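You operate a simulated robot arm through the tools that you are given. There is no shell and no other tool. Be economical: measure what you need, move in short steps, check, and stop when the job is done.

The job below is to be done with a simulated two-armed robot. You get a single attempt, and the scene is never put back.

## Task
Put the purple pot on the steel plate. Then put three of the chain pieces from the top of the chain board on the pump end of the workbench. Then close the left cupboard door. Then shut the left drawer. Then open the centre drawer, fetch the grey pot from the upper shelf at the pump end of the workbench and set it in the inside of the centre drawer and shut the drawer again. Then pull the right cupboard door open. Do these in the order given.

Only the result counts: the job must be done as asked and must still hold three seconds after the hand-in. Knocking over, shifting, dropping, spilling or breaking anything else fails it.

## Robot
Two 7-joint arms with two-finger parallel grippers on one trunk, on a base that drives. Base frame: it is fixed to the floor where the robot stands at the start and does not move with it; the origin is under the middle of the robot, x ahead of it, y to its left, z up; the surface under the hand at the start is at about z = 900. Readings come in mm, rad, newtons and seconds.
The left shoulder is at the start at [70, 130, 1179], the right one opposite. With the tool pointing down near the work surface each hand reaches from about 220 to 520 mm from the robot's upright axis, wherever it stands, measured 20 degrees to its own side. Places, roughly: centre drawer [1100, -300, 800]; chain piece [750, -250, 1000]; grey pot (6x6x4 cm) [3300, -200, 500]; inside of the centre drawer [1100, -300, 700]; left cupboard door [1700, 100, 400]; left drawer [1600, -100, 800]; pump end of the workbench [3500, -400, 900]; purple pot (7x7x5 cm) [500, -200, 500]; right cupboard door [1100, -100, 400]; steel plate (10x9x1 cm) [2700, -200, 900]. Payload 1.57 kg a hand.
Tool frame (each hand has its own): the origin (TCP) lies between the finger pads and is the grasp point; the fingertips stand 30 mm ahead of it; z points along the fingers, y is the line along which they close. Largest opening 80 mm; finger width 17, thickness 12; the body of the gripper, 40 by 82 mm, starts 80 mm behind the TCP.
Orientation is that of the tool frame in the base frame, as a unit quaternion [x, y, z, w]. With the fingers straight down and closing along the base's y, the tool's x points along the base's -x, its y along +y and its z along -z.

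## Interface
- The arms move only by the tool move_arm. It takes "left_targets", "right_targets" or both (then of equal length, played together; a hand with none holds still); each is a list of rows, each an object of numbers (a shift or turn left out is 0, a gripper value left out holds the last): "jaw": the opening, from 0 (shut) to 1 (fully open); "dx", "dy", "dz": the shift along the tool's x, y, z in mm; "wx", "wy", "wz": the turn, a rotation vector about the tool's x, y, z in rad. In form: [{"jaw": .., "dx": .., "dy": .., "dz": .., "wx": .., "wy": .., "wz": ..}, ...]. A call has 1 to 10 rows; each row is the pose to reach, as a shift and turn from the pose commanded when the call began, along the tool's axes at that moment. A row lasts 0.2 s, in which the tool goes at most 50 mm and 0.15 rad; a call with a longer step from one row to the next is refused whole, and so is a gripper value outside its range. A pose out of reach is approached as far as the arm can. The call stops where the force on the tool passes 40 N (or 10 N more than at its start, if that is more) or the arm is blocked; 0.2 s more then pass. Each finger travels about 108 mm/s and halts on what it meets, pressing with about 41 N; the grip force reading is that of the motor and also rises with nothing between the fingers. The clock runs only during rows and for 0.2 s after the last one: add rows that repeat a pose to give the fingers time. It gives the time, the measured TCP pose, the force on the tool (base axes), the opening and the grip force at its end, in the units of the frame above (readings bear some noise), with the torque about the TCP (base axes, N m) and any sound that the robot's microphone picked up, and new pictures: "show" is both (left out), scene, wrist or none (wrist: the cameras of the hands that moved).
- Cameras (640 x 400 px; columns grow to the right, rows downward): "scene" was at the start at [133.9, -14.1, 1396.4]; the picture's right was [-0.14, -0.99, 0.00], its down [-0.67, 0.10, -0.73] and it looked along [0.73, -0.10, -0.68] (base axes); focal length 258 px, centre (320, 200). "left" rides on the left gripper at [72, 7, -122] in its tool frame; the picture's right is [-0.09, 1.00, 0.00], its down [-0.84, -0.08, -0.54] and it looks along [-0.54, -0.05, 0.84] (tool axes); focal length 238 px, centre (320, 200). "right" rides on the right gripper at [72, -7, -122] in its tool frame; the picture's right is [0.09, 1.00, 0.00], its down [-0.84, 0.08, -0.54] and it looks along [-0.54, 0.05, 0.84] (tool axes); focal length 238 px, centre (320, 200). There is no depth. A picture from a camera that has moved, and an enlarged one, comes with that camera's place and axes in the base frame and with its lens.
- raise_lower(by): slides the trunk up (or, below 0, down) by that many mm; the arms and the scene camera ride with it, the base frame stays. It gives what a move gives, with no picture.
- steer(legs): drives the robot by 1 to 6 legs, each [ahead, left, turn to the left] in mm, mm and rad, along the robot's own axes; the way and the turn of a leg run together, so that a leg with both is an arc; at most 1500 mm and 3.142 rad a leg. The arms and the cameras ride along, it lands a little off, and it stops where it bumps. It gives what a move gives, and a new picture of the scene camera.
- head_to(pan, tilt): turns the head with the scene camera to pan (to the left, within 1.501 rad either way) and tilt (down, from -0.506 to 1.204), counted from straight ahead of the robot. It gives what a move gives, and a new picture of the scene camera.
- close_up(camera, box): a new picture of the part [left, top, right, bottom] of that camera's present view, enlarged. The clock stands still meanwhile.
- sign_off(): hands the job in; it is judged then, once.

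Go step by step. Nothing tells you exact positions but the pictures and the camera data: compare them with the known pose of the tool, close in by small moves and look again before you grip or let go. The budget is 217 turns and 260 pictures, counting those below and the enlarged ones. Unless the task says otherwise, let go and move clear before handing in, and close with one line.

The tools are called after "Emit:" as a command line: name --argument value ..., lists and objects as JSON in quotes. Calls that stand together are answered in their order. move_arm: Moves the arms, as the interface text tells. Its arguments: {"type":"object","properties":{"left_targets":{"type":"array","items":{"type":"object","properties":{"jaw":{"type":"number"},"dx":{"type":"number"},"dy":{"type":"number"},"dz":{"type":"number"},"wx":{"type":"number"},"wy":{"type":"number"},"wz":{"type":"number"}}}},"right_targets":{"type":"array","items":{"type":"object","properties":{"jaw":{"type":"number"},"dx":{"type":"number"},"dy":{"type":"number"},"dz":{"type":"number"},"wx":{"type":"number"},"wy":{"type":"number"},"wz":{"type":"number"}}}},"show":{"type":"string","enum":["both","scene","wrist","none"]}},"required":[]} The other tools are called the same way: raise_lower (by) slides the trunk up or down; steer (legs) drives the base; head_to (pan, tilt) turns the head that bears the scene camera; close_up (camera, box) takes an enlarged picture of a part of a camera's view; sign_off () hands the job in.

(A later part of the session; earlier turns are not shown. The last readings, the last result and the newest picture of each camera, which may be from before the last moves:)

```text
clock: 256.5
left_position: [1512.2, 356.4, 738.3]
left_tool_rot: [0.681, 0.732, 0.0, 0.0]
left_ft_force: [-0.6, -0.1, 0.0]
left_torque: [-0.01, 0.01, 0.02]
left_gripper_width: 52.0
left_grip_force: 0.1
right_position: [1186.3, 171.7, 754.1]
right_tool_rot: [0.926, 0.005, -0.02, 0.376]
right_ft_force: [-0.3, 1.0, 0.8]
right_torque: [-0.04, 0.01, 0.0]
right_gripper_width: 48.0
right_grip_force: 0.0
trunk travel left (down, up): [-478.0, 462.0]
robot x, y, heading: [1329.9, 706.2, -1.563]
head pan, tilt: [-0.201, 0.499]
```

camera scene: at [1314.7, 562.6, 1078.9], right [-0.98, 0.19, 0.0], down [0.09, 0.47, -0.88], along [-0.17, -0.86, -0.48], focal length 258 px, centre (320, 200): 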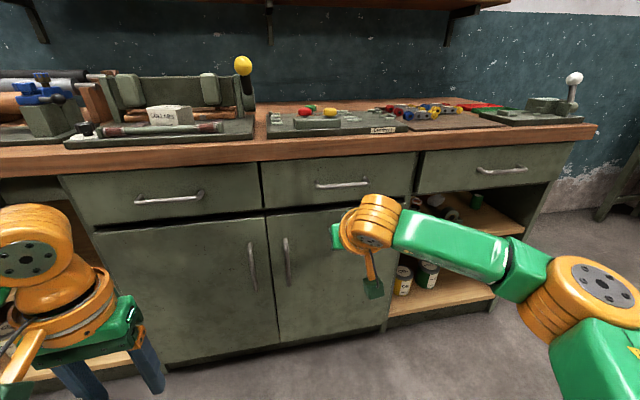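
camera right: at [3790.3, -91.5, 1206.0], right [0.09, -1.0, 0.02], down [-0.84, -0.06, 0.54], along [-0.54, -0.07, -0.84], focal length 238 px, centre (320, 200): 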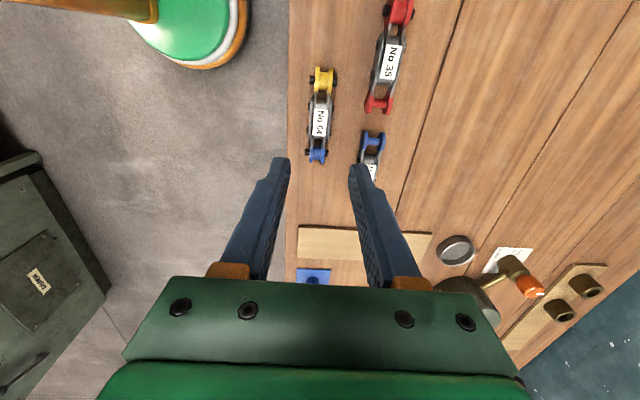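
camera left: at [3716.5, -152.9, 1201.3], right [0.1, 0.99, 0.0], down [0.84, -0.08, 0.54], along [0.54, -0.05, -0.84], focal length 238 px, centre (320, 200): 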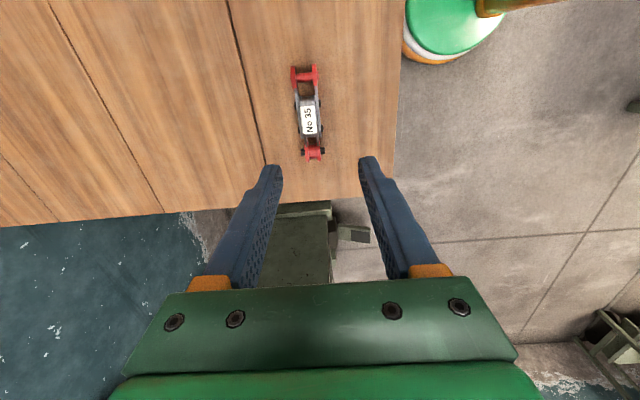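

Emit:
move_arm --right_targets '[{"wx": -0.13}, {"wx": -0.26}, {"wx": -0.39}, {"wx": -0.5}, {"wx": -0.5}]' --show "none"

Emit:
raise_lower --by 33

Emit:
steer --legs '[[0, -48, 0], [120, 0, 0]]'

Emit:
close_up --camera "right" --box '[0, 0, 640, 400]'

```text
clock: 257.7
left_position: [1511.9, 356.2, 738.1]
left_tool_rot: [0.681, 0.733, 0.0, -0.001]
left_ft_force: [0.1, -0.8, 1.1]
left_torque: [0.04, 0.01, 0.01]
left_gripper_width: 52.4
left_grip_force: 0.0
right_position: [1202.9, 175.7, 755.5]
right_tool_rot: [0.812, 0.021, -0.009, 0.583]
right_ft_force: [0.3, 0.3, -0.2]
right_torque: [-0.01, 0.0, 0.0]
right_gripper_width: 48.1
right_grip_force: 0.1
right hand out of reach, approached as far as the arm can: row 4
trunk travel left (down, up): [-478.0, 462.0]
robot x, y, heading: [1327.9, 704.2, -1.559]
head pan, tilt: [-0.201, 0.499]
```

```text
clock: 258.5
left_position: [1512.2, 356.8, 770.8]
left_tool_rot: [0.681, 0.733, 0.0, 0.0]
left_ft_force: [-1.0, 0.4, 0.1]
left_torque: [0.01, 0.0, -0.01]
left_gripper_width: 51.9
left_grip_force: 0.0
right_position: [1202.4, 174.2, 788.7]
right_tool_rot: [0.813, 0.022, -0.009, 0.581]
right_ft_force: [-0.2, -0.2, 0.0]
right_torque: [-0.02, 0.0, -0.02]
right_gripper_width: 48.2
right_grip_force: 0.0
trunk travel left (down, up): [-511.0, 429.0]
robot x, y, heading: [1329.2, 707.7, -1.563]
head pan, tilt: [-0.201, 0.499]
```

```text
clock: 260.3
left_position: [1465.8, 237.1, 772.1]
left_tool_rot: [0.68, 0.733, 0.0, -0.001]
left_ft_force: [-0.1, 0.0, 0.5]
left_torque: [0.03, 0.0, -0.02]
left_gripper_width: 51.6
left_grip_force: 0.1
right_position: [1155.7, 55.1, 788.4]
right_tool_rot: [0.813, 0.022, -0.009, 0.581]
right_ft_force: [-0.2, -1.1, -0.1]
right_torque: [-0.02, 0.01, 0.0]
right_gripper_width: 47.9
right_grip_force: 0.0
trunk travel left (down, up): [-511.0, 429.0]
robot x, y, heading: [1282.2, 584.0, -1.562]
head pan, tilt: [-0.201, 0.499]
camera scene: at [1267.6, 442.0, 1111.9], right [-0.98, 0.19, 0.0], down [0.09, 0.47, -0.88], along [-0.17, -0.86, -0.48], focal length 258 px, centre (320, 200)
```

scene: 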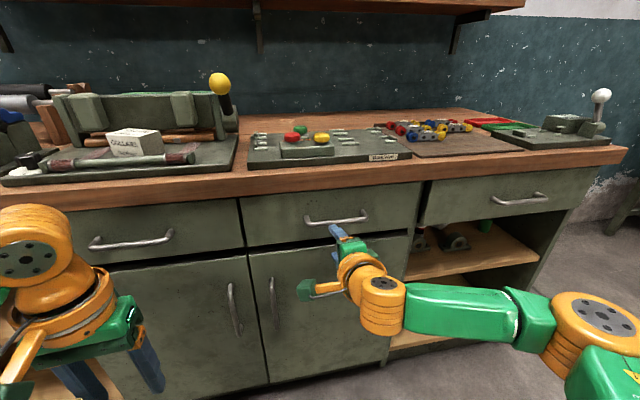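

```text
1.00 times, centred on (320, 200) of right (not enlarged: the box is as wide or as high as the picture)
camera zoom: at [1225.6, 173.2, 819.0], right [0.14, -0.32, 0.94], down [-0.84, 0.47, 0.28], along [-0.53, -0.83, -0.2], focal length 238 px, centre (320, 200)
```

zoom: 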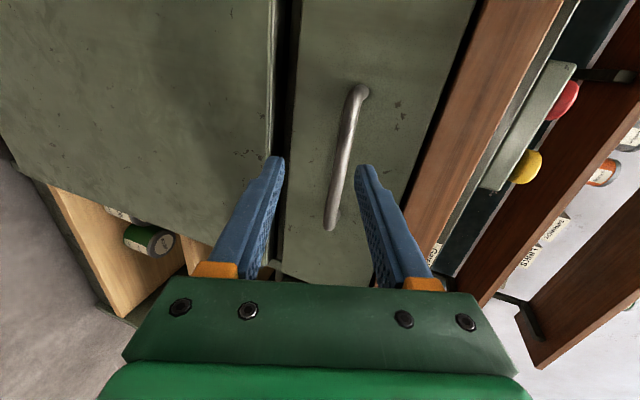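

The bar sits between the fingers at z≈785. I'll advance so the TCP is just short of it, then close.

Emit:
steer --legs '[[72, 0, 0]]'

Emit:
close_up --camera "right" --box '[160, 60, 480, 260]'

```text
clock: 261.3
left_position: [1464.8, 165.1, 770.9]
left_tool_rot: [0.68, 0.733, 0.0, 0.0]
left_ft_force: [-0.6, -0.4, -0.2]
left_torque: [0.02, 0.01, -0.02]
left_gripper_width: 52.0
left_grip_force: 0.0
right_position: [1157.0, -17.8, 788.3]
right_tool_rot: [0.814, 0.023, -0.008, 0.581]
right_ft_force: [0.4, -0.1, 0.7]
right_torque: [0.0, -0.01, 0.02]
right_gripper_width: 48.2
right_grip_force: 0.1
trunk travel left (down, up): [-511.0, 429.0]
robot x, y, heading: [1280.9, 513.1, -1.563]
head pan, tilt: [-0.201, 0.499]
camera scene: at [1267.9, 370.8, 1111.9], right [-0.98, 0.19, 0.0], down [0.09, 0.47, -0.88], along [-0.17, -0.86, -0.48], focal length 258 px, centre (320, 200)
```

scene: 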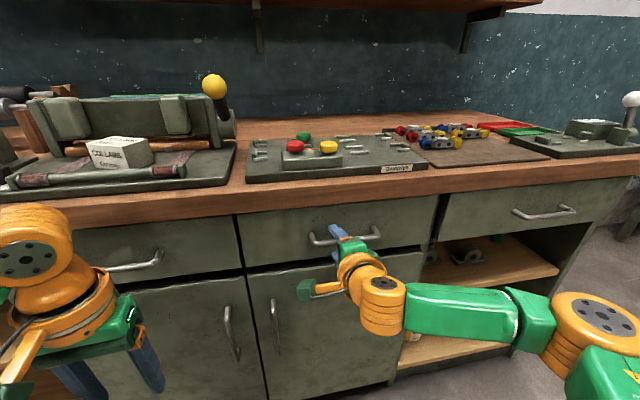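

```text
2.00 times, centred on (320, 160) of right
camera zoom: at [1225.7, 102.1, 818.9], right [0.14, -0.32, 0.94], down [-0.84, 0.47, 0.28], along [-0.53, -0.83, -0.2], focal length 477 px, centre (320, 280)
```

zoom: 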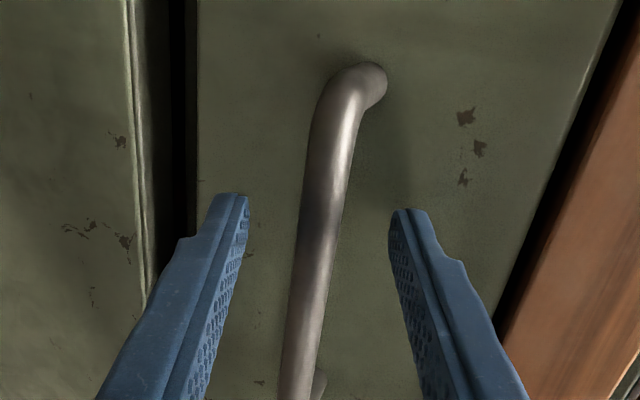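

The bar is between the fingers, so I'll close on it.

Emit:
move_arm --right_targets '[{"jaw": 0.3}, {"jaw": 0.1}, {"jaw": 0.0}, {"jaw": 0.0}]' --show "wrist"

```text
clock: 262.3
left_position: [1465.0, 166.1, 771.1]
left_tool_rot: [0.68, 0.733, 0.0, 0.0]
left_ft_force: [0.4, -0.2, -0.1]
left_torque: [0.02, -0.01, 0.01]
left_gripper_width: 52.0
left_grip_force: 0.1
right_position: [1155.8, -16.6, 788.5]
right_tool_rot: [0.814, 0.023, -0.009, 0.58]
right_ft_force: [0.4, 5.2, -4.1]
right_torque: [0.16, -0.51, -0.25]
right_gripper_width: 14.3
right_grip_force: 31.4
trunk travel left (down, up): [-511.0, 429.0]
robot x, y, heading: [1284.4, 515.7, -1.568]
head pan, tilt: [-0.201, 0.499]
camera right: at [1225.7, 102.7, 818.8], right [0.14, -0.32, 0.94], down [-0.84, 0.47, 0.28], along [-0.53, -0.83, -0.2], focal length 238 px, centre (320, 200)
```

right: 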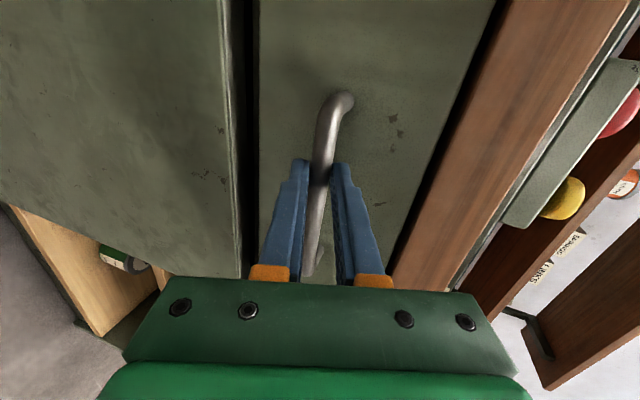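

Gripped at 14 mm. I'll pull the drawer open by driving back.

Emit:
steer --legs '[[-130, 0, 0]]'

```text
clock: 263.6
left_position: [1463.9, 297.3, 771.1]
left_tool_rot: [0.68, 0.733, 0.001, -0.001]
left_ft_force: [0.2, 1.6, -0.4]
left_torque: [0.02, -0.01, -0.01]
left_gripper_width: 52.3
left_grip_force: 0.0
right_position: [1156.9, 113.4, 787.2]
right_tool_rot: [0.813, 0.023, -0.009, 0.581]
right_ft_force: [2.9, -0.5, -4.8]
right_torque: [0.07, -0.41, -0.44]
right_gripper_width: 14.2
right_grip_force: 30.4
trunk travel left (down, up): [-511.0, 429.0]
robot x, y, heading: [1283.5, 643.8, -1.56]
head pan, tilt: [-0.201, 0.499]
camera scene: at [1267.3, 502.4, 1111.9], right [-0.98, 0.19, 0.0], down [0.09, 0.47, -0.88], along [-0.17, -0.86, -0.48], focal length 258 px, centre (320, 200)
```

scene: 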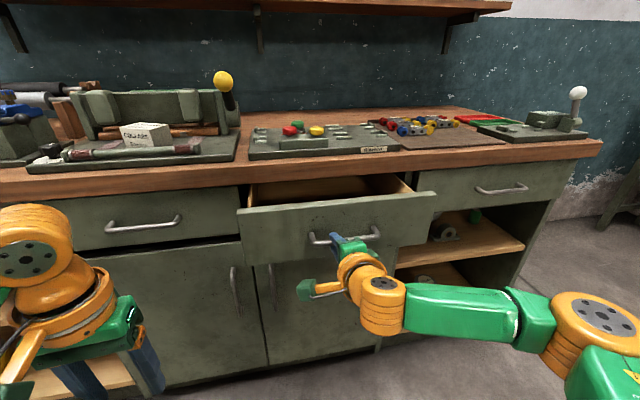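

It opens smoothly. I'll pull it another 90 mm.

Emit:
steer --legs '[[-90, 0, 0]]'

Emit:
close_up --camera "scene" --box '[220, 130, 460, 280]'

```text
clock: 264.7
left_position: [1463.9, 386.0, 771.7]
left_tool_rot: [0.678, 0.735, 0.001, 0.0]
left_ft_force: [0.3, 0.0, 0.6]
left_torque: [-0.03, -0.03, 0.01]
left_gripper_width: 52.3
left_grip_force: 0.0
right_position: [1155.2, 201.8, 789.1]
right_tool_rot: [0.814, 0.023, -0.007, 0.581]
right_ft_force: [-2.1, -1.1, -3.6]
right_torque: [0.04, -0.31, -0.63]
right_gripper_width: 14.2
right_grip_force: 30.4
trunk travel left (down, up): [-511.0, 429.0]
robot x, y, heading: [1280.7, 734.1, -1.558]
head pan, tilt: [-0.201, 0.499]
camera scene: at [1265.4, 590.6, 1111.9], right [-0.98, 0.19, 0.0], down [0.09, 0.47, -0.88], along [-0.16, -0.86, -0.48], focal length 258 px, centre (320, 200)
```

scene: 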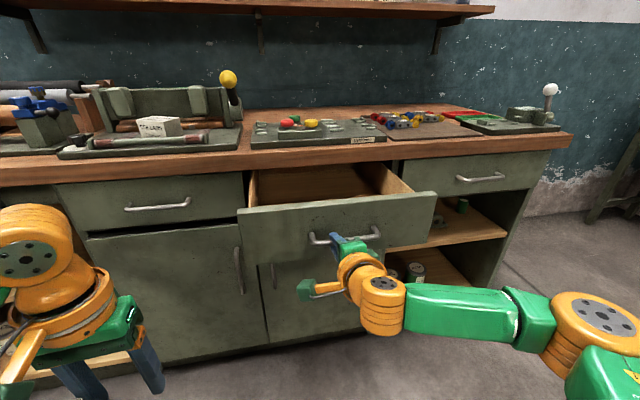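

```text
2.67 times, centred on (340, 205) of scene
camera zoom: at [1265.4, 590.6, 1111.9], right [-0.98, 0.19, 0.0], down [0.09, 0.47, -0.88], along [-0.16, -0.86, -0.48], focal length 688 px, centre (267, 187)
```

zoom: 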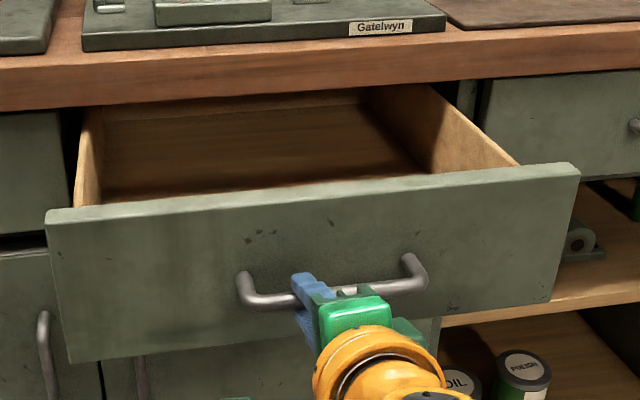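

The drawer is open about 218 mm and empty inside. I'll release the handle, back off, and restore the hand orientation.

Emit:
move_arm --right_targets '[{"jaw": 0.4}, {"jaw": 0.6}, {"jaw": 0.6}]' --show "none"

Emit:
steer --legs '[[-110, 0, 0]]'

Emit:
move_arm --right_targets '[{"wz": -0.15}, {"wz": -0.3}, {"wz": -0.45}, {"wz": -0.6}, {"wz": -0.75}, {"wz": -0.9}, {"wz": -1.05}, {"wz": -1.2}, {"wz": -1.35}, {"wz": -1.5}]' --show "none"

```text
clock: 265.5
left_position: [1465.5, 386.0, 772.1]
left_tool_rot: [0.678, 0.735, 0.0, 0.0]
left_ft_force: [-0.1, -0.5, -0.6]
left_torque: [0.0, 0.0, 0.01]
left_gripper_width: 52.0
left_grip_force: 0.0
right_position: [1156.7, 203.3, 789.2]
right_tool_rot: [0.813, 0.024, -0.007, 0.581]
right_ft_force: [-0.7, 0.8, -0.9]
right_torque: [0.02, -0.01, 0.03]
right_gripper_width: 47.9
right_grip_force: 0.1
trunk travel left (down, up): [-511.0, 429.0]
robot x, y, heading: [1281.4, 735.6, -1.558]
head pan, tilt: [-0.201, 0.499]
```

```text
clock: 266.7
left_position: [1464.5, 496.2, 772.2]
left_tool_rot: [0.678, 0.735, 0.001, 0.0]
left_ft_force: [1.0, 0.3, 0.8]
left_torque: [0.01, -0.03, -0.04]
left_gripper_width: 52.1
left_grip_force: 0.2
right_position: [1156.3, 311.8, 788.3]
right_tool_rot: [0.813, 0.025, -0.007, 0.582]
right_ft_force: [0.6, 0.2, -0.2]
right_torque: [-0.01, 0.01, -0.01]
right_gripper_width: 48.1
right_grip_force: 0.2
trunk travel left (down, up): [-511.0, 429.0]
robot x, y, heading: [1282.9, 845.8, -1.554]
head pan, tilt: [-0.201, 0.499]
camera scene: at [1265.3, 700.7, 1111.9], right [-0.98, 0.19, 0.0], down [0.09, 0.47, -0.88], along [-0.16, -0.86, -0.48], focal length 258 px, centre (320, 200)
```

scene: 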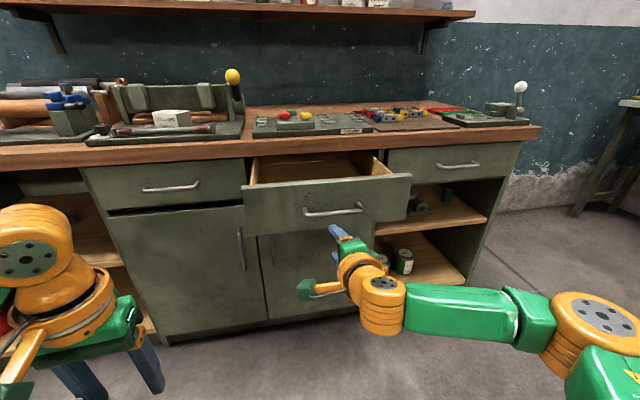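

```text
clock: 268.9
left_position: [1463.0, 497.3, 771.0]
left_tool_rot: [0.678, 0.735, 0.0, 0.0]
left_ft_force: [-0.3, 0.1, -0.6]
left_torque: [-0.02, -0.02, -0.01]
left_gripper_width: 52.3
left_grip_force: 0.0
right_position: [1154.4, 312.0, 788.0]
right_tool_rot: [0.578, 0.573, -0.402, 0.419]
right_ft_force: [0.5, 0.2, -0.2]
right_torque: [-0.03, 0.0, -0.03]
right_gripper_width: 48.3
right_grip_force: 0.1
trunk travel left (down, up): [-511.0, 429.0]
robot x, y, heading: [1279.8, 841.9, -1.559]
head pan, tilt: [-0.201, 0.499]
```

Emit:
steer --legs '[[60, 0, 0], [0, 1075, 0], [0, 1075, 0]]'

Emit:
raise_lower --by -230

Emit:
move_arm --right_targets '[{"wy": 0.14, "jaw": 1}, {"wy": 0.28}, {"wy": 0.28}]' --show "both"

```text
clock: 280.2
left_position: [3654.9, 498.2, 770.5]
left_tool_rot: [0.664, 0.748, 0.0, 0.0]
left_ft_force: [0.5, 0.5, -0.2]
left_torque: [0.04, 0.02, 0.04]
left_gripper_width: 52.0
left_grip_force: 0.1
right_position: [3356.0, 302.1, 788.7]
right_tool_rot: [0.566, 0.584, -0.392, 0.429]
right_ft_force: [-0.4, 0.0, -0.1]
right_torque: [-0.02, -0.01, 0.0]
right_gripper_width: 47.9
right_grip_force: 0.0
trunk travel left (down, up): [-511.0, 429.0]
robot x, y, heading: [3458.1, 838.9, -1.517]
head pan, tilt: [-0.201, 0.499]
camera scene: at [3448.2, 694.1, 1111.9], right [-0.99, 0.15, 0.0], down [0.07, 0.47, -0.88], along [-0.13, -0.87, -0.48], focal length 258 px, centre (320, 200)
```

scene: 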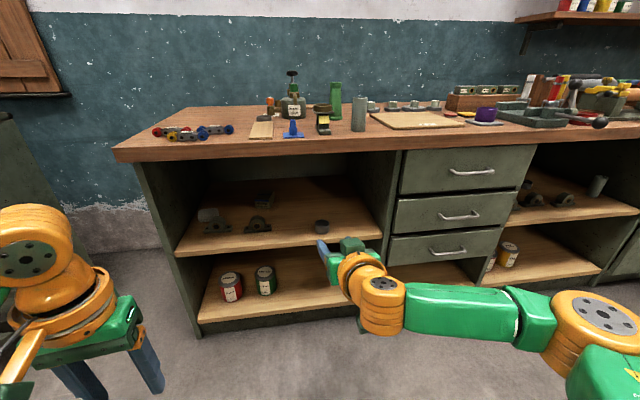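

```text
clock: 282.6
left_position: [3654.2, 498.1, 542.1]
left_tool_rot: [0.663, 0.749, 0.0, 0.001]
left_ft_force: [0.0, -0.4, 0.1]
left_torque: [-0.04, -0.01, -0.03]
left_gripper_width: 51.8
left_grip_force: 0.0
right_position: [3354.1, 300.7, 558.2]
right_tool_rot: [0.567, 0.584, -0.393, 0.429]
right_ft_force: [0.9, -0.8, 0.3]
right_torque: [0.02, 0.02, 0.0]
right_gripper_width: 48.2
right_grip_force: 0.0
trunk travel left (down, up): [-281.0, 659.0]
robot x, y, heading: [3458.0, 838.7, -1.518]
head pan, tilt: [-0.201, 0.499]
```

```text
clock: 283.4
left_position: [3655.2, 498.4, 541.5]
left_tool_rot: [0.663, 0.749, -0.001, 0.0]
left_ft_force: [-0.2, -0.2, -0.9]
left_torque: [0.01, 0.0, -0.01]
left_gripper_width: 52.2
left_grip_force: 0.1
right_position: [3353.8, 300.5, 559.0]
right_tool_rot: [0.616, 0.638, -0.309, 0.343]
right_ft_force: [0.5, 1.1, 0.3]
right_torque: [-0.03, 0.02, 0.01]
right_gripper_width: 79.8
right_grip_force: 0.1
trunk travel left (down, up): [-281.0, 659.0]
robot x, y, heading: [3460.0, 831.4, -1.516]
head pan, tilt: [-0.201, 0.499]
camera scene: at [3448.1, 694.1, 881.9], right [-0.99, 0.15, 0.0], down [0.07, 0.47, -0.88], along [-0.13, -0.87, -0.48], focal length 258 px, centre (320, 200)
camera right: at [3339.9, 441.8, 569.5], right [0.99, 0.1, -0.05], down [0.05, -0.03, 1.0], along [0.1, -0.99, -0.04], focal length 238 px, centre (320, 200)
```

scene: 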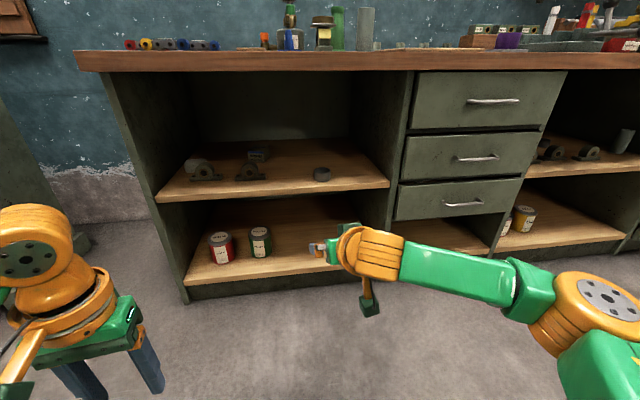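
right: 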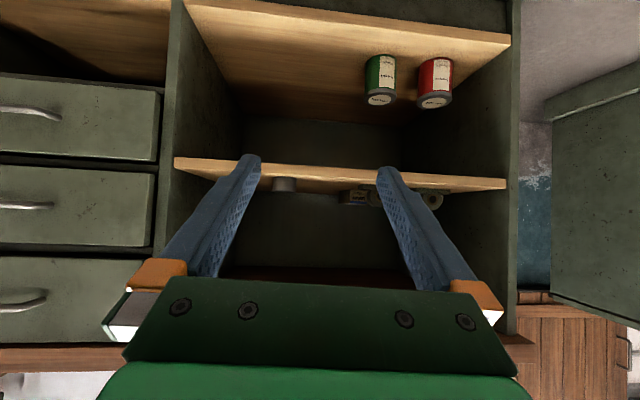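

The grey pot is visible on the upper shelf at about (3310, -160). I'll square up and drive in.

Emit:
steer --legs '[[0, 0, -0.053], [0, -15, 0], [370, 0, 0]]'

Emit:
close_up --camera "right" --box '[160, 60, 480, 260]'

```text
clock: 286.6
left_position: [3622.8, 118.8, 541.6]
left_tool_rot: [0.683, 0.73, 0.001, 0.0]
left_ft_force: [-0.1, 0.2, -0.3]
left_torque: [0.0, -0.01, 0.0]
left_gripper_width: 51.9
left_grip_force: 0.1
right_position: [3311.6, -62.2, 558.3]
right_tool_rot: [0.632, 0.622, -0.318, 0.335]
right_ft_force: [0.0, -0.2, -0.2]
right_torque: [0.01, 0.07, 0.0]
right_gripper_width: 80.0
right_grip_force: 0.1
trunk travel left (down, up): [-281.0, 659.0]
robot x, y, heading: [3440.3, 467.2, -1.571]
head pan, tilt: [-0.201, 0.499]
camera scene: at [3426.0, 325.5, 881.9], right [-0.98, 0.2, 0.0], down [0.09, 0.47, -0.88], along [-0.17, -0.86, -0.48], focal length 258 px, centre (320, 200)
```

scene: 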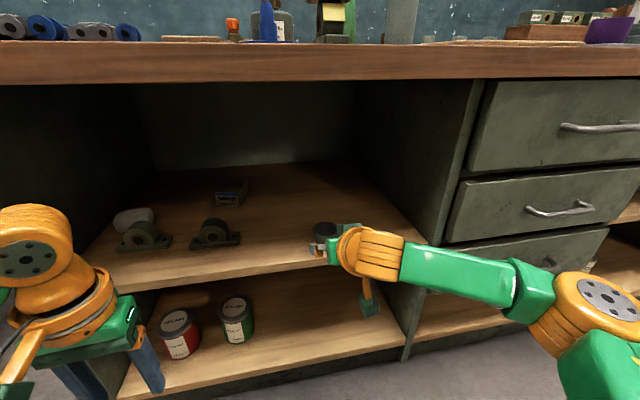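

```text
2.00 times, centred on (320, 160) of right
camera zoom: at [3304.8, 79.0, 569.1], right [1.0, 0.05, -0.05], down [0.05, -0.04, 1.0], along [0.05, -1.0, -0.04], focal length 477 px, centre (320, 280)
```

zoom: 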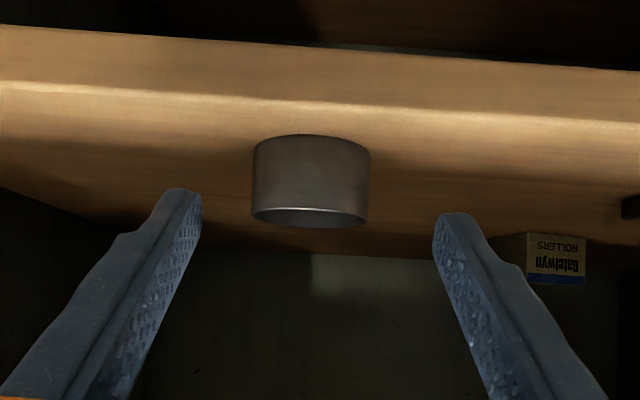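

The grey pot is centred at x≈3309. I'll approach along the tool axis partway and re-check.

Emit:
move_arm --right_targets '[{"dx": -6, "dy": -3, "dz": 20}, {"dx": -12, "dy": -3, "dz": 40}, {"dx": -12, "dy": -3, "dz": 55}, {"dx": -12, "dy": -3, "dz": 55}]' --show "none"

Emit:
close_up --camera "right" --box '[160, 60, 480, 260]'

```text
clock: 287.6
left_position: [3622.7, 119.5, 541.1]
left_tool_rot: [0.683, 0.731, 0.0, 0.0]
left_ft_force: [0.4, -0.6, -0.3]
left_torque: [0.02, 0.0, -0.02]
left_gripper_width: 51.8
left_grip_force: 0.1
right_position: [3309.5, -113.4, 535.5]
right_tool_rot: [0.633, 0.621, -0.319, 0.334]
right_ft_force: [1.2, 0.5, 0.7]
right_torque: [-0.03, -0.02, 0.02]
right_gripper_width: 79.9
right_grip_force: 0.0
trunk travel left (down, up): [-281.0, 659.0]
robot x, y, heading: [3446.0, 469.7, -1.567]
head pan, tilt: [-0.201, 0.499]
```

```text
2.00 times, centred on (320, 160) of right
camera zoom: at [3301.7, 27.5, 547.1], right [1.0, 0.05, -0.05], down [0.05, -0.04, 1.0], along [0.05, -1.0, -0.04], focal length 477 px, centre (320, 280)
```

zoom: 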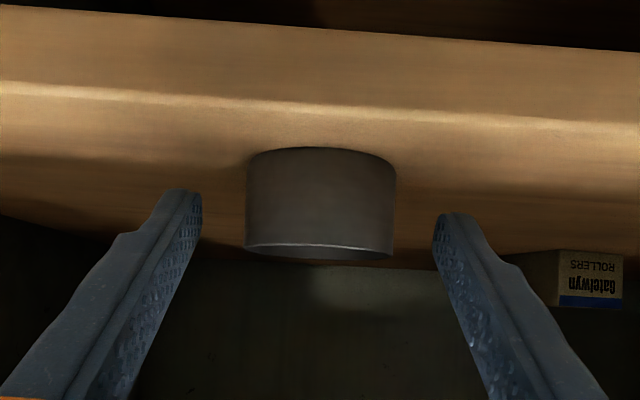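

Comparing the two views puts the pot at y≈-177 with D≈60. I'll continue in with care.

Emit:
move_arm --right_targets '[{"dx": -8, "dz": 20}, {"dx": -14, "dz": 38}, {"dx": -20, "dz": 50}, {"dx": -20, "dz": 50}]' --show "none"

Emit:
close_up --camera "right" --box '[160, 60, 480, 260]'

```text
clock: 288.6
left_position: [3622.0, 119.3, 541.7]
left_tool_rot: [0.683, 0.731, 0.0, 0.0]
left_ft_force: [-0.2, -0.5, -0.4]
left_torque: [0.01, -0.01, -0.02]
left_gripper_width: 52.0
left_grip_force: 0.1
right_position: [3308.6, -166.0, 525.5]
right_tool_rot: [0.631, 0.622, -0.318, 0.336]
right_ft_force: [-0.3, -0.4, 0.8]
right_torque: [0.01, -0.01, -0.01]
right_gripper_width: 79.9
right_grip_force: 0.1
trunk travel left (down, up): [-281.0, 659.0]
robot x, y, heading: [3442.2, 467.1, -1.565]
head pan, tilt: [-0.201, 0.499]
```

```text
2.00 times, centred on (320, 160) of right
camera zoom: at [3301.0, -26.4, 536.3], right [1.0, 0.05, -0.05], down [0.05, -0.03, 1.0], along [0.05, -1.0, -0.04], focal length 477 px, centre (320, 280)
```

zoom: 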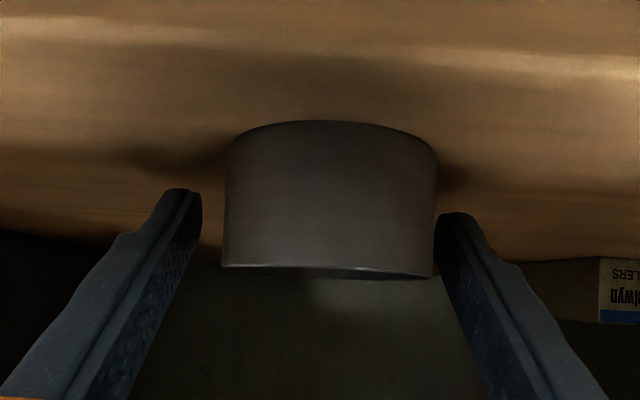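

The pot is centred near y≈-160 with its rim at z≈530. I'll shift back 14 mm and down 4 mm so the pads cover its middle, then close.

Emit:
move_arm --right_targets '[{"dx": 6, "dy": 1.5, "dz": -9}, {"dx": 12, "dy": 1.5, "dz": -9}, {"dx": 12, "dy": 1.5, "dz": -9, "jaw": 0.7}, {"dx": 12, "dy": 1.5, "dz": -9, "jaw": 0.5}, {"dx": 12, "dy": 1.5, "dz": -9, "jaw": 0.3}, {"dx": 12, "dy": 1.5, "dz": -9, "jaw": 0.3}]' --show "wrist"

```text
clock: 290.0
left_position: [3622.1, 119.3, 541.4]
left_tool_rot: [0.682, 0.731, 0.0, 0.0]
left_ft_force: [0.2, 0.5, 0.1]
left_torque: [0.01, 0.02, 0.02]
left_gripper_width: 52.2
left_grip_force: 0.0
right_position: [3310.4, -152.8, 520.8]
right_tool_rot: [0.633, 0.622, -0.318, 0.335]
right_ft_force: [-0.4, -1.4, -0.1]
right_torque: [-0.01, 0.02, 0.0]
right_gripper_width: 58.5
right_grip_force: 41.0
trunk travel left (down, up): [-281.0, 659.0]
robot x, y, heading: [3443.7, 465.1, -1.571]
head pan, tilt: [-0.201, 0.499]
camera right: at [3303.5, -11.8, 530.8], right [1.0, 0.05, -0.05], down [0.05, -0.03, 1.0], along [0.05, -1.0, -0.04], focal length 238 px, centre (320, 200)
```

right: 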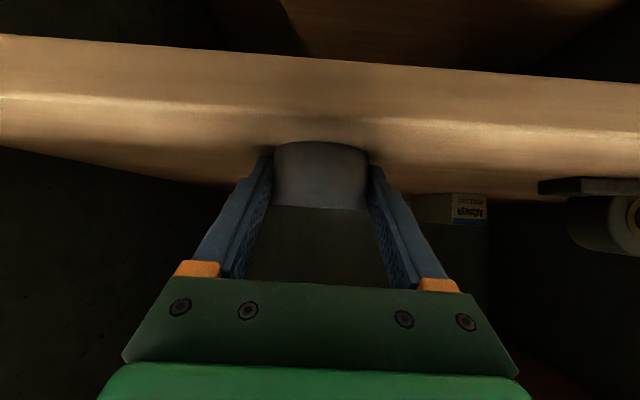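

Gripped at 58.5 mm. Test lift.

Emit:
move_arm --right_targets '[{"dx": -8, "dz": -6}, {"dx": -16, "dz": -11}, {"dx": -25, "dz": -17}, {"dx": -25, "dz": -17}]' --show "wrist"

```text
clock: 291.0
left_position: [3621.9, 119.1, 541.7]
left_tool_rot: [0.683, 0.731, 0.0, 0.0]
left_ft_force: [-0.4, 0.3, 0.9]
left_torque: [0.01, -0.01, 0.03]
left_gripper_width: 51.9
left_grip_force: 0.0
right_position: [3307.5, -153.7, 549.2]
right_tool_rot: [0.632, 0.622, -0.319, 0.335]
right_ft_force: [0.0, -0.4, -0.5]
right_torque: [0.02, 0.05, -0.01]
right_gripper_width: 58.3
right_grip_force: 41.4
trunk travel left (down, up): [-281.0, 659.0]
robot x, y, heading: [3442.4, 468.3, -1.566]
head pan, tilt: [-0.201, 0.499]
camera right: at [3302.6, -12.5, 559.9], right [1.0, 0.05, -0.05], down [0.05, -0.04, 1.0], along [0.05, -1.0, -0.04], focal length 238 px, centre (320, 200)
```

right: 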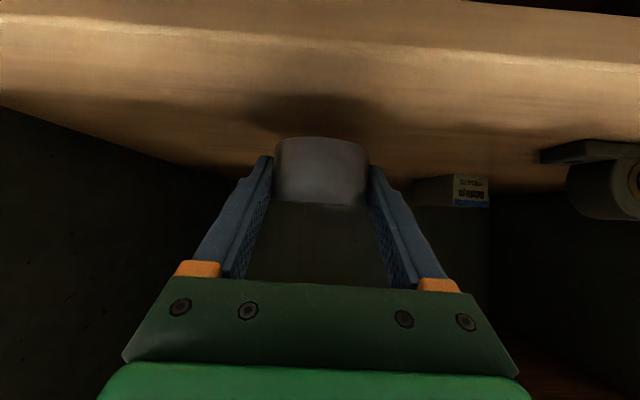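

The pot is lifted. Since it must go into the drawer vertically, I'll set it temporarily on the emptied part of the chain board (right by the drawer) and regrip it from above. First I back out, raise and drive.

Emit:
steer --legs '[[-350, 0, 0]]'

Emit:
raise_lower --by 400

Emit:
raise_lower --by 60

Emit:
steer --legs '[[0, -1300, 0], [0, -1300, 0]]'

Emit:
head_to --pan 0 --tilt 0.6

```text
clock: 293.3
left_position: [3621.0, 474.8, 542.1]
left_tool_rot: [0.683, 0.73, 0.0, 0.0]
left_ft_force: [0.8, -0.1, -0.5]
left_torque: [-0.02, 0.04, -0.03]
left_gripper_width: 51.9
left_grip_force: 0.1
right_position: [3307.9, 203.4, 549.8]
right_tool_rot: [0.634, 0.621, -0.319, 0.334]
right_ft_force: [-0.7, -0.8, -0.1]
right_torque: [0.03, 0.02, 0.0]
right_gripper_width: 57.4
right_grip_force: 40.8
trunk travel left (down, up): [-281.0, 659.0]
robot x, y, heading: [3446.0, 824.0, -1.575]
head pan, tilt: [-0.201, 0.499]
camera scene: at [3425.8, 681.8, 881.9], right [-0.98, 0.2, 0.0], down [0.1, 0.47, -0.88], along [-0.18, -0.86, -0.48], focal length 258 px, centre (320, 200)
```

scene: 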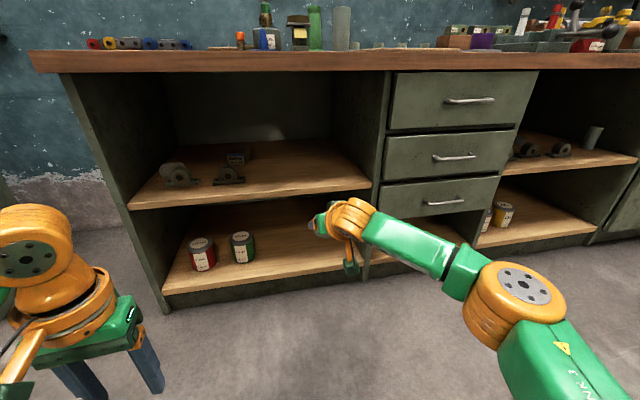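

```text
clock: 297.1
left_position: [3621.5, 472.9, 941.8]
left_tool_rot: [0.684, 0.729, 0.0, -0.001]
left_ft_force: [0.6, 0.3, -0.3]
left_torque: [0.01, -0.01, -0.02]
left_gripper_width: 52.3
left_grip_force: 0.1
right_position: [3307.3, 201.4, 948.9]
right_tool_rot: [0.634, 0.621, -0.319, 0.334]
right_ft_force: [0.9, 0.0, -0.9]
right_torque: [0.02, 0.01, 0.03]
right_gripper_width: 57.5
right_grip_force: 41.1
trunk travel left (down, up): [-681.0, 259.0]
robot x, y, heading: [3444.7, 823.2, -1.574]
head pan, tilt: [-0.201, 0.499]
```

```text
clock: 298.1
left_position: [3620.6, 473.5, 1002.2]
left_tool_rot: [0.684, 0.73, 0.0, 0.0]
left_ft_force: [-0.2, -0.2, 0.3]
left_torque: [0.0, -0.02, -0.01]
left_gripper_width: 52.0
left_grip_force: 0.1
right_position: [3307.3, 201.9, 1010.0]
right_tool_rot: [0.633, 0.621, -0.319, 0.334]
right_ft_force: [1.3, 0.2, -1.2]
right_torque: [-0.01, 0.01, 0.0]
right_gripper_width: 57.5
right_grip_force: 41.2
trunk travel left (down, up): [-741.0, 199.0]
robot x, y, heading: [3443.7, 822.0, -1.571]
head pan, tilt: [-0.201, 0.499]
```

```text
clock: 310.7
left_position: [1037.1, 464.0, 1002.1]
left_tool_rot: [0.677, 0.736, 0.0, 0.0]
left_ft_force: [-0.5, -0.8, 0.1]
left_torque: [0.02, -0.01, 0.0]
left_gripper_width: 52.1
left_grip_force: 0.0
right_position: [729.1, 186.3, 1008.2]
right_tool_rot: [0.627, 0.627, -0.316, 0.338]
right_ft_force: [-1.0, 0.6, -0.8]
right_torque: [0.0, -0.02, -0.04]
right_gripper_width: 54.1
right_grip_force: 40.9
trunk travel left (down, up): [-741.0, 199.0]
robot x, y, heading: [852.0, 813.0, -1.551]
head pan, tilt: [-0.201, 0.499]
camera scene: at [838.0, 667.6, 1341.9], right [-0.98, 0.18, 0.0], down [0.09, 0.47, -0.88], along [-0.16, -0.86, -0.48], focal length 258 px, centre (320, 200)
```

scene: 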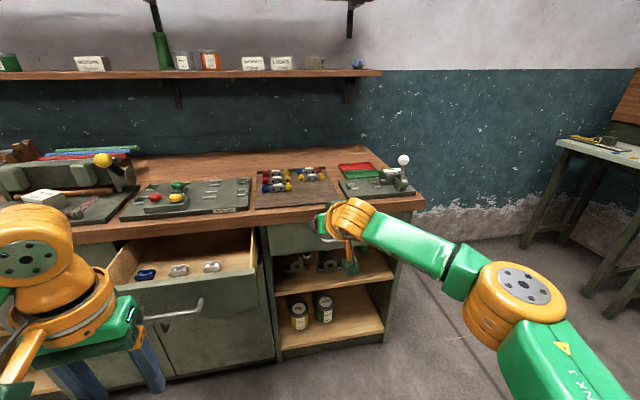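

```text
clock: 311.4
left_position: [1035.9, 463.8, 1001.3]
left_tool_rot: [0.677, 0.736, 0.0, 0.0]
left_ft_force: [-0.6, -0.7, 0.2]
left_torque: [0.02, 0.0, -0.01]
left_gripper_width: 52.1
left_grip_force: 0.0
right_position: [729.0, 187.3, 1009.1]
right_tool_rot: [0.628, 0.626, -0.316, 0.337]
right_ft_force: [0.1, -0.3, -0.7]
right_torque: [0.0, 0.02, -0.03]
right_gripper_width: 54.2
right_grip_force: 41.3
trunk travel left (down, up): [-741.0, 199.0]
robot x, y, heading: [854.0, 808.9, -1.555]
head pan, tilt: [0.0, 0.6]
camera scene: at [855.6, 668.7, 1332.9], right [-1.0, -0.02, 0.0], down [-0.01, 0.56, -0.83], along [0.01, -0.82, -0.56], focal length 258 px, centre (320, 200)
```

scene: 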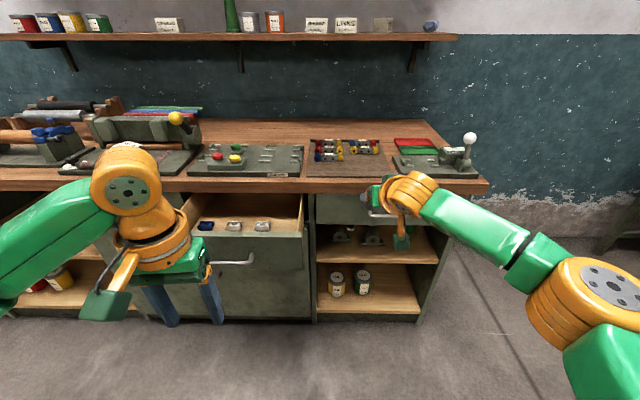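

The jaw width has shrunk from 58 to 54 mm, so the pot may be creeping in the grip. I'll look at it.

Emit:
close_up --camera "right" --box '[160, 60, 480, 260]'

```text
2.00 times, centred on (320, 160) of right
camera zoom: at [719.5, 327.7, 1019.8], right [1.0, 0.07, -0.05], down [0.05, -0.03, 1.0], along [0.06, -1.0, -0.04], focal length 477 px, centre (320, 280)
```

zoom: 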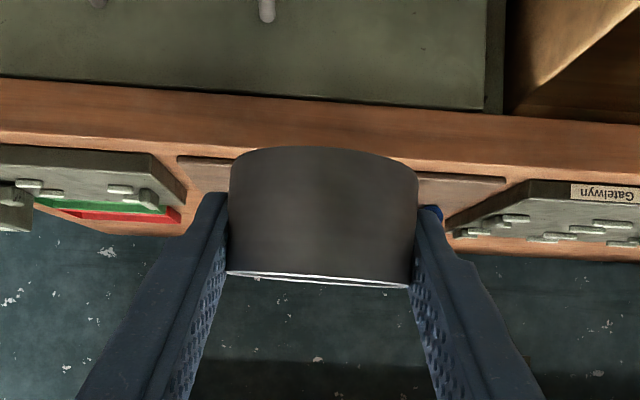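

The pot is still held. I'll promptly go to the empty board area and set it down.

Emit:
steer --legs '[[0, -24, -0.016], [345, 0, 0]]'

Emit:
close_up --camera "right" --box '[0, 0, 640, 400]'

```text
clock: 314.1
left_position: [1006.7, 113.8, 1002.3]
left_tool_rot: [0.685, 0.728, 0.0, 0.0]
left_ft_force: [-0.6, -1.6, -0.3]
left_torque: [-0.03, 0.03, -0.02]
left_gripper_width: 51.7
left_grip_force: 0.1
right_position: [691.8, -158.7, 1009.2]
right_tool_rot: [0.634, 0.619, -0.32, 0.335]
right_ft_force: [-0.3, 0.3, -0.9]
right_torque: [0.01, 0.02, 0.02]
right_gripper_width: 54.2
right_grip_force: 41.5
trunk travel left (down, up): [-741.0, 199.0]
robot x, y, heading: [826.1, 460.9, -1.579]
head pan, tilt: [0.0, 0.6]
camera scene: at [829.0, 321.3, 1333.0], right [-1.0, 0.01, 0.0], down [0.0, 0.56, -0.83], along [0.0, -0.83, -0.56], focal length 258 px, centre (320, 200)
```

scene: 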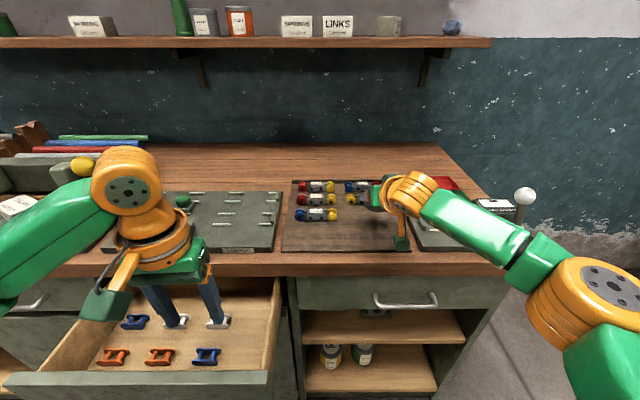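

```text
1.00 times, centred on (320, 200) of right (not enlarged: the box is as wide or as high as the picture)
camera zoom: at [685.1, -17.0, 1020.4], right [1.0, 0.04, -0.05], down [0.05, -0.03, 1.0], along [0.04, -1.0, -0.04], focal length 238 px, centre (320, 200)
```

zoom: 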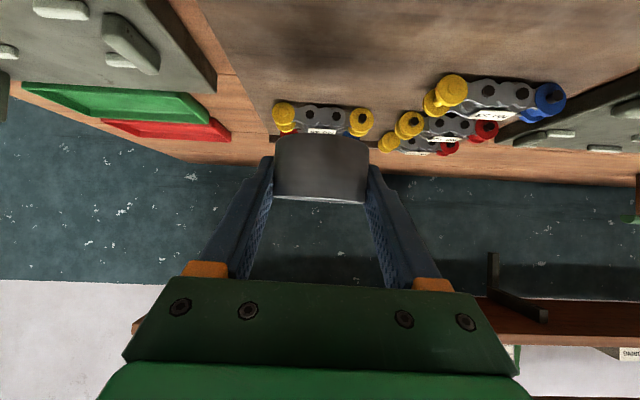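

The spot below is empty. I'll lower towards the board.

Emit:
move_arm --right_targets '[{"dx": 25, "dz": 17}, {"dx": 49, "dz": 34}, {"dx": 54, "dz": 38}, {"dx": 54, "dz": 38}]' --show "wrist"

Emit:
move_arm --right_targets '[{"dx": 4, "dz": 3}, {"dx": 4, "dz": 3}]' --show "none"

```text
clock: 315.1
left_position: [1006.2, 111.2, 1002.6]
left_tool_rot: [0.685, 0.729, 0.0, 0.0]
left_ft_force: [-0.2, 0.1, 0.5]
left_torque: [0.0, -0.02, 0.0]
left_gripper_width: 51.8
left_grip_force: 0.0
right_position: [693.9, -158.8, 942.4]
right_tool_rot: [0.634, 0.619, -0.32, 0.334]
right_ft_force: [0.3, 0.6, 0.0]
right_torque: [0.04, 0.01, 0.04]
right_gripper_width: 54.6
right_grip_force: 40.3
trunk travel left (down, up): [-741.0, 199.0]
robot x, y, heading: [830.6, 459.9, -1.575]
head pan, tilt: [0.0, 0.6]
camera right: at [687.6, -17.5, 952.6], right [1.0, 0.04, -0.05], down [0.05, -0.04, 1.0], along [0.04, -1.0, -0.04], focal length 238 px, centre (320, 200)
```

right: 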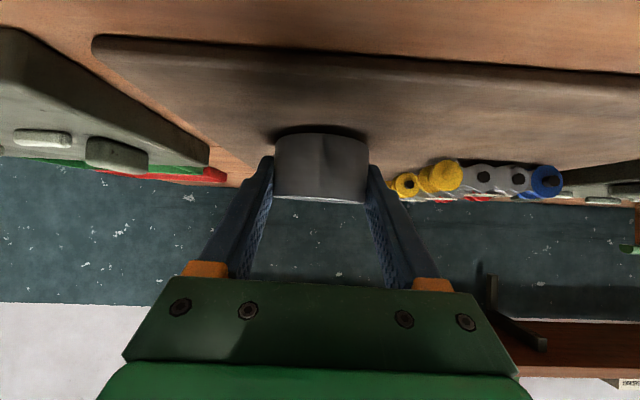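

```text
clock: 315.7
left_position: [1005.3, 110.7, 1002.6]
left_tool_rot: [0.685, 0.729, 0.0, 0.0]
left_ft_force: [0.2, -0.2, -0.4]
left_torque: [-0.01, -0.01, -0.02]
left_gripper_width: 51.9
left_grip_force: 0.0
right_position: [693.5, -158.2, 938.0]
right_tool_rot: [0.634, 0.62, -0.32, 0.334]
right_ft_force: [-0.7, -0.3, 1.7]
right_torque: [-0.1, 0.08, -0.03]
right_gripper_width: 54.4
right_grip_force: 41.0
trunk travel left (down, up): [-741.0, 199.0]
robot x, y, heading: [829.7, 460.4, -1.575]
head pan, tilt: [0.0, 0.6]
```

Contact is starting. One more millimetre, then release and retreat along the tool axis.

Emit:
move_arm --right_targets '[{"dx": 1, "dz": 0.7}, {"dx": 1, "dz": 0.7}, {"dx": 1, "dz": 0.7, "jaw": 0.85}, {"dx": 1, "dz": 0.7, "jaw": 1}, {"dx": 1, "dz": 0.7, "jaw": 1}, {"dx": 0, "dz": -30}, {"dx": -5, "dz": -70}, {"dx": -20, "dz": -110}, {"dx": -50, "dz": -140}]' --show "both"

```text
clock: 317.7
left_position: [1006.6, 111.8, 1001.5]
left_tool_rot: [0.685, 0.729, 0.0, 0.0]
left_ft_force: [0.0, -0.5, 0.4]
left_torque: [0.0, 0.02, -0.02]
left_gripper_width: 51.9
left_grip_force: 0.1
right_position: [693.7, -73.4, 1060.7]
right_tool_rot: [0.634, 0.62, -0.32, 0.334]
right_ft_force: [-0.3, -0.4, 0.4]
right_torque: [0.02, 0.02, -0.01]
right_gripper_width: 80.2
right_grip_force: 0.0
trunk travel left (down, up): [-741.0, 199.0]
robot x, y, heading: [829.1, 458.9, -1.577]
head pan, tilt: [0.0, 0.6]
camera scene: at [829.5, 320.7, 1332.9], right [-1.0, 0.01, 0.0], down [0.0, 0.56, -0.83], along [0.0, -0.83, -0.56], focal length 258 px, centre (320, 200)
camera right: at [687.9, 67.2, 1072.6], right [1.0, 0.04, -0.05], down [0.05, -0.04, 1.0], along [0.04, -1.0, -0.04], focal length 238 px, centre (320, 200)
```

scene: 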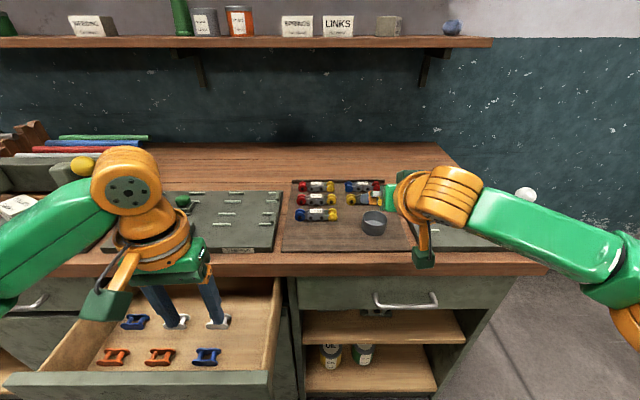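
right: 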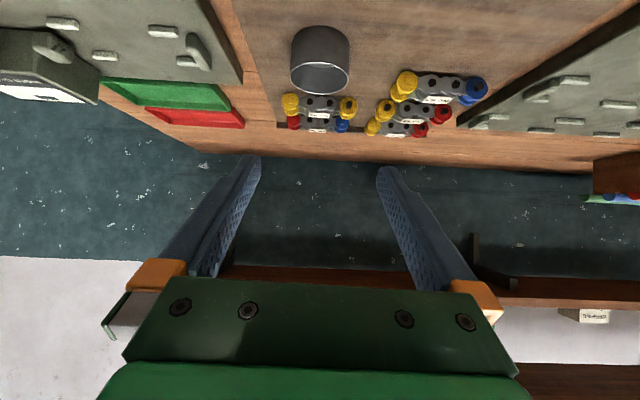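

The grey pot stands upright on the board. Now I'll turn the right hand straight down for a top grip.

Emit:
move_arm --right_targets '[{"dx": 5, "dz": -7, "wy": 0.14}, {"dx": 10, "dz": -14, "wy": 0.28}, {"dx": 15, "dz": -21, "wy": 0.42}, {"dx": 20, "dz": -28, "wy": 0.56}, {"dx": 25, "dz": -35, "wy": 0.7}, {"dx": 30, "dz": -42, "wy": 0.84}, {"dx": 34, "dz": -49, "wy": 0.955}, {"dx": 34, "dz": -49, "wy": 0.955}]' --show "none"

Emit:
steer --legs '[[140, 0, 0.006]]'

Emit:
close_up --camera "right" --box '[0, 0, 640, 400]'

```text
clock: 319.5
left_position: [1005.7, 111.9, 1002.1]
left_tool_rot: [0.686, 0.728, 0.0, 0.0]
left_ft_force: [-0.1, 0.0, -0.3]
left_torque: [-0.01, -0.01, 0.02]
left_gripper_width: 51.8
left_grip_force: 0.1
right_position: [690.5, 7.7, 1056.8]
right_tool_rot: [0.71, 0.704, 0.009, 0.01]
right_ft_force: [-0.5, 0.4, 0.5]
right_torque: [0.0, 0.01, 0.01]
right_gripper_width: 80.0
right_grip_force: 0.1
right hand out of reach, approached as far as the arm can: row 7, 8
trunk travel left (down, up): [-741.0, 199.0]
robot x, y, heading: [828.1, 466.2, -1.574]
head pan, tilt: [0.0, 0.6]
```

```text
clock: 320.8
left_position: [1008.5, -22.3, 1002.4]
left_tool_rot: [0.683, 0.731, 0.0, 0.0]
left_ft_force: [0.2, 0.6, -0.5]
left_torque: [-0.02, -0.03, 0.01]
left_gripper_width: 52.2
left_grip_force: 0.0
right_position: [694.2, -127.3, 1058.2]
right_tool_rot: [0.708, 0.706, 0.006, 0.013]
right_ft_force: [-0.4, -0.3, 0.4]
right_torque: [-0.04, 0.02, 0.01]
right_gripper_width: 80.1
right_grip_force: 0.1
trunk travel left (down, up): [-741.0, 199.0]
robot x, y, heading: [830.5, 326.1, -1.571]
head pan, tilt: [0.0, 0.6]
camera scene: at [830.0, 186.4, 1333.2], right [-1.0, 0.0, 0.0], down [0.0, 0.56, -0.83], along [0.0, -0.83, -0.56], focal length 258 px, centre (320, 200)
```

scene: 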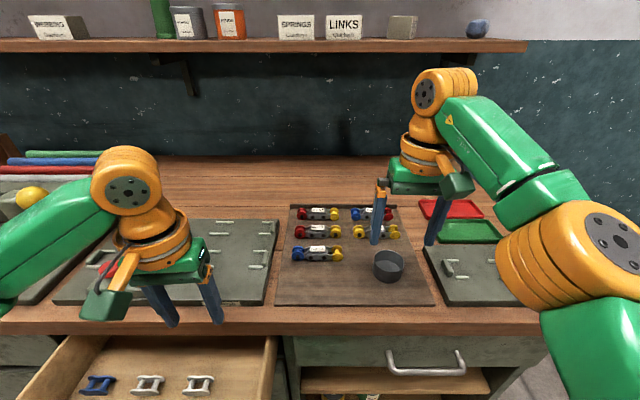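

```text
1.00 times, centred on (320, 200) of right (not enlarged: the box is as wide or as high as the picture)
camera zoom: at [683.5, -55.3, 1179.0], right [1.0, 0.09, 0.03], down [0.06, -0.83, 0.55], along [0.07, -0.55, -0.83], focal length 238 px, centre (320, 200)
```

zoom: 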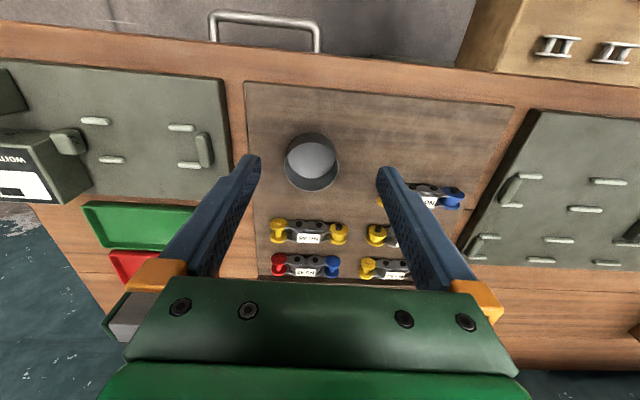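

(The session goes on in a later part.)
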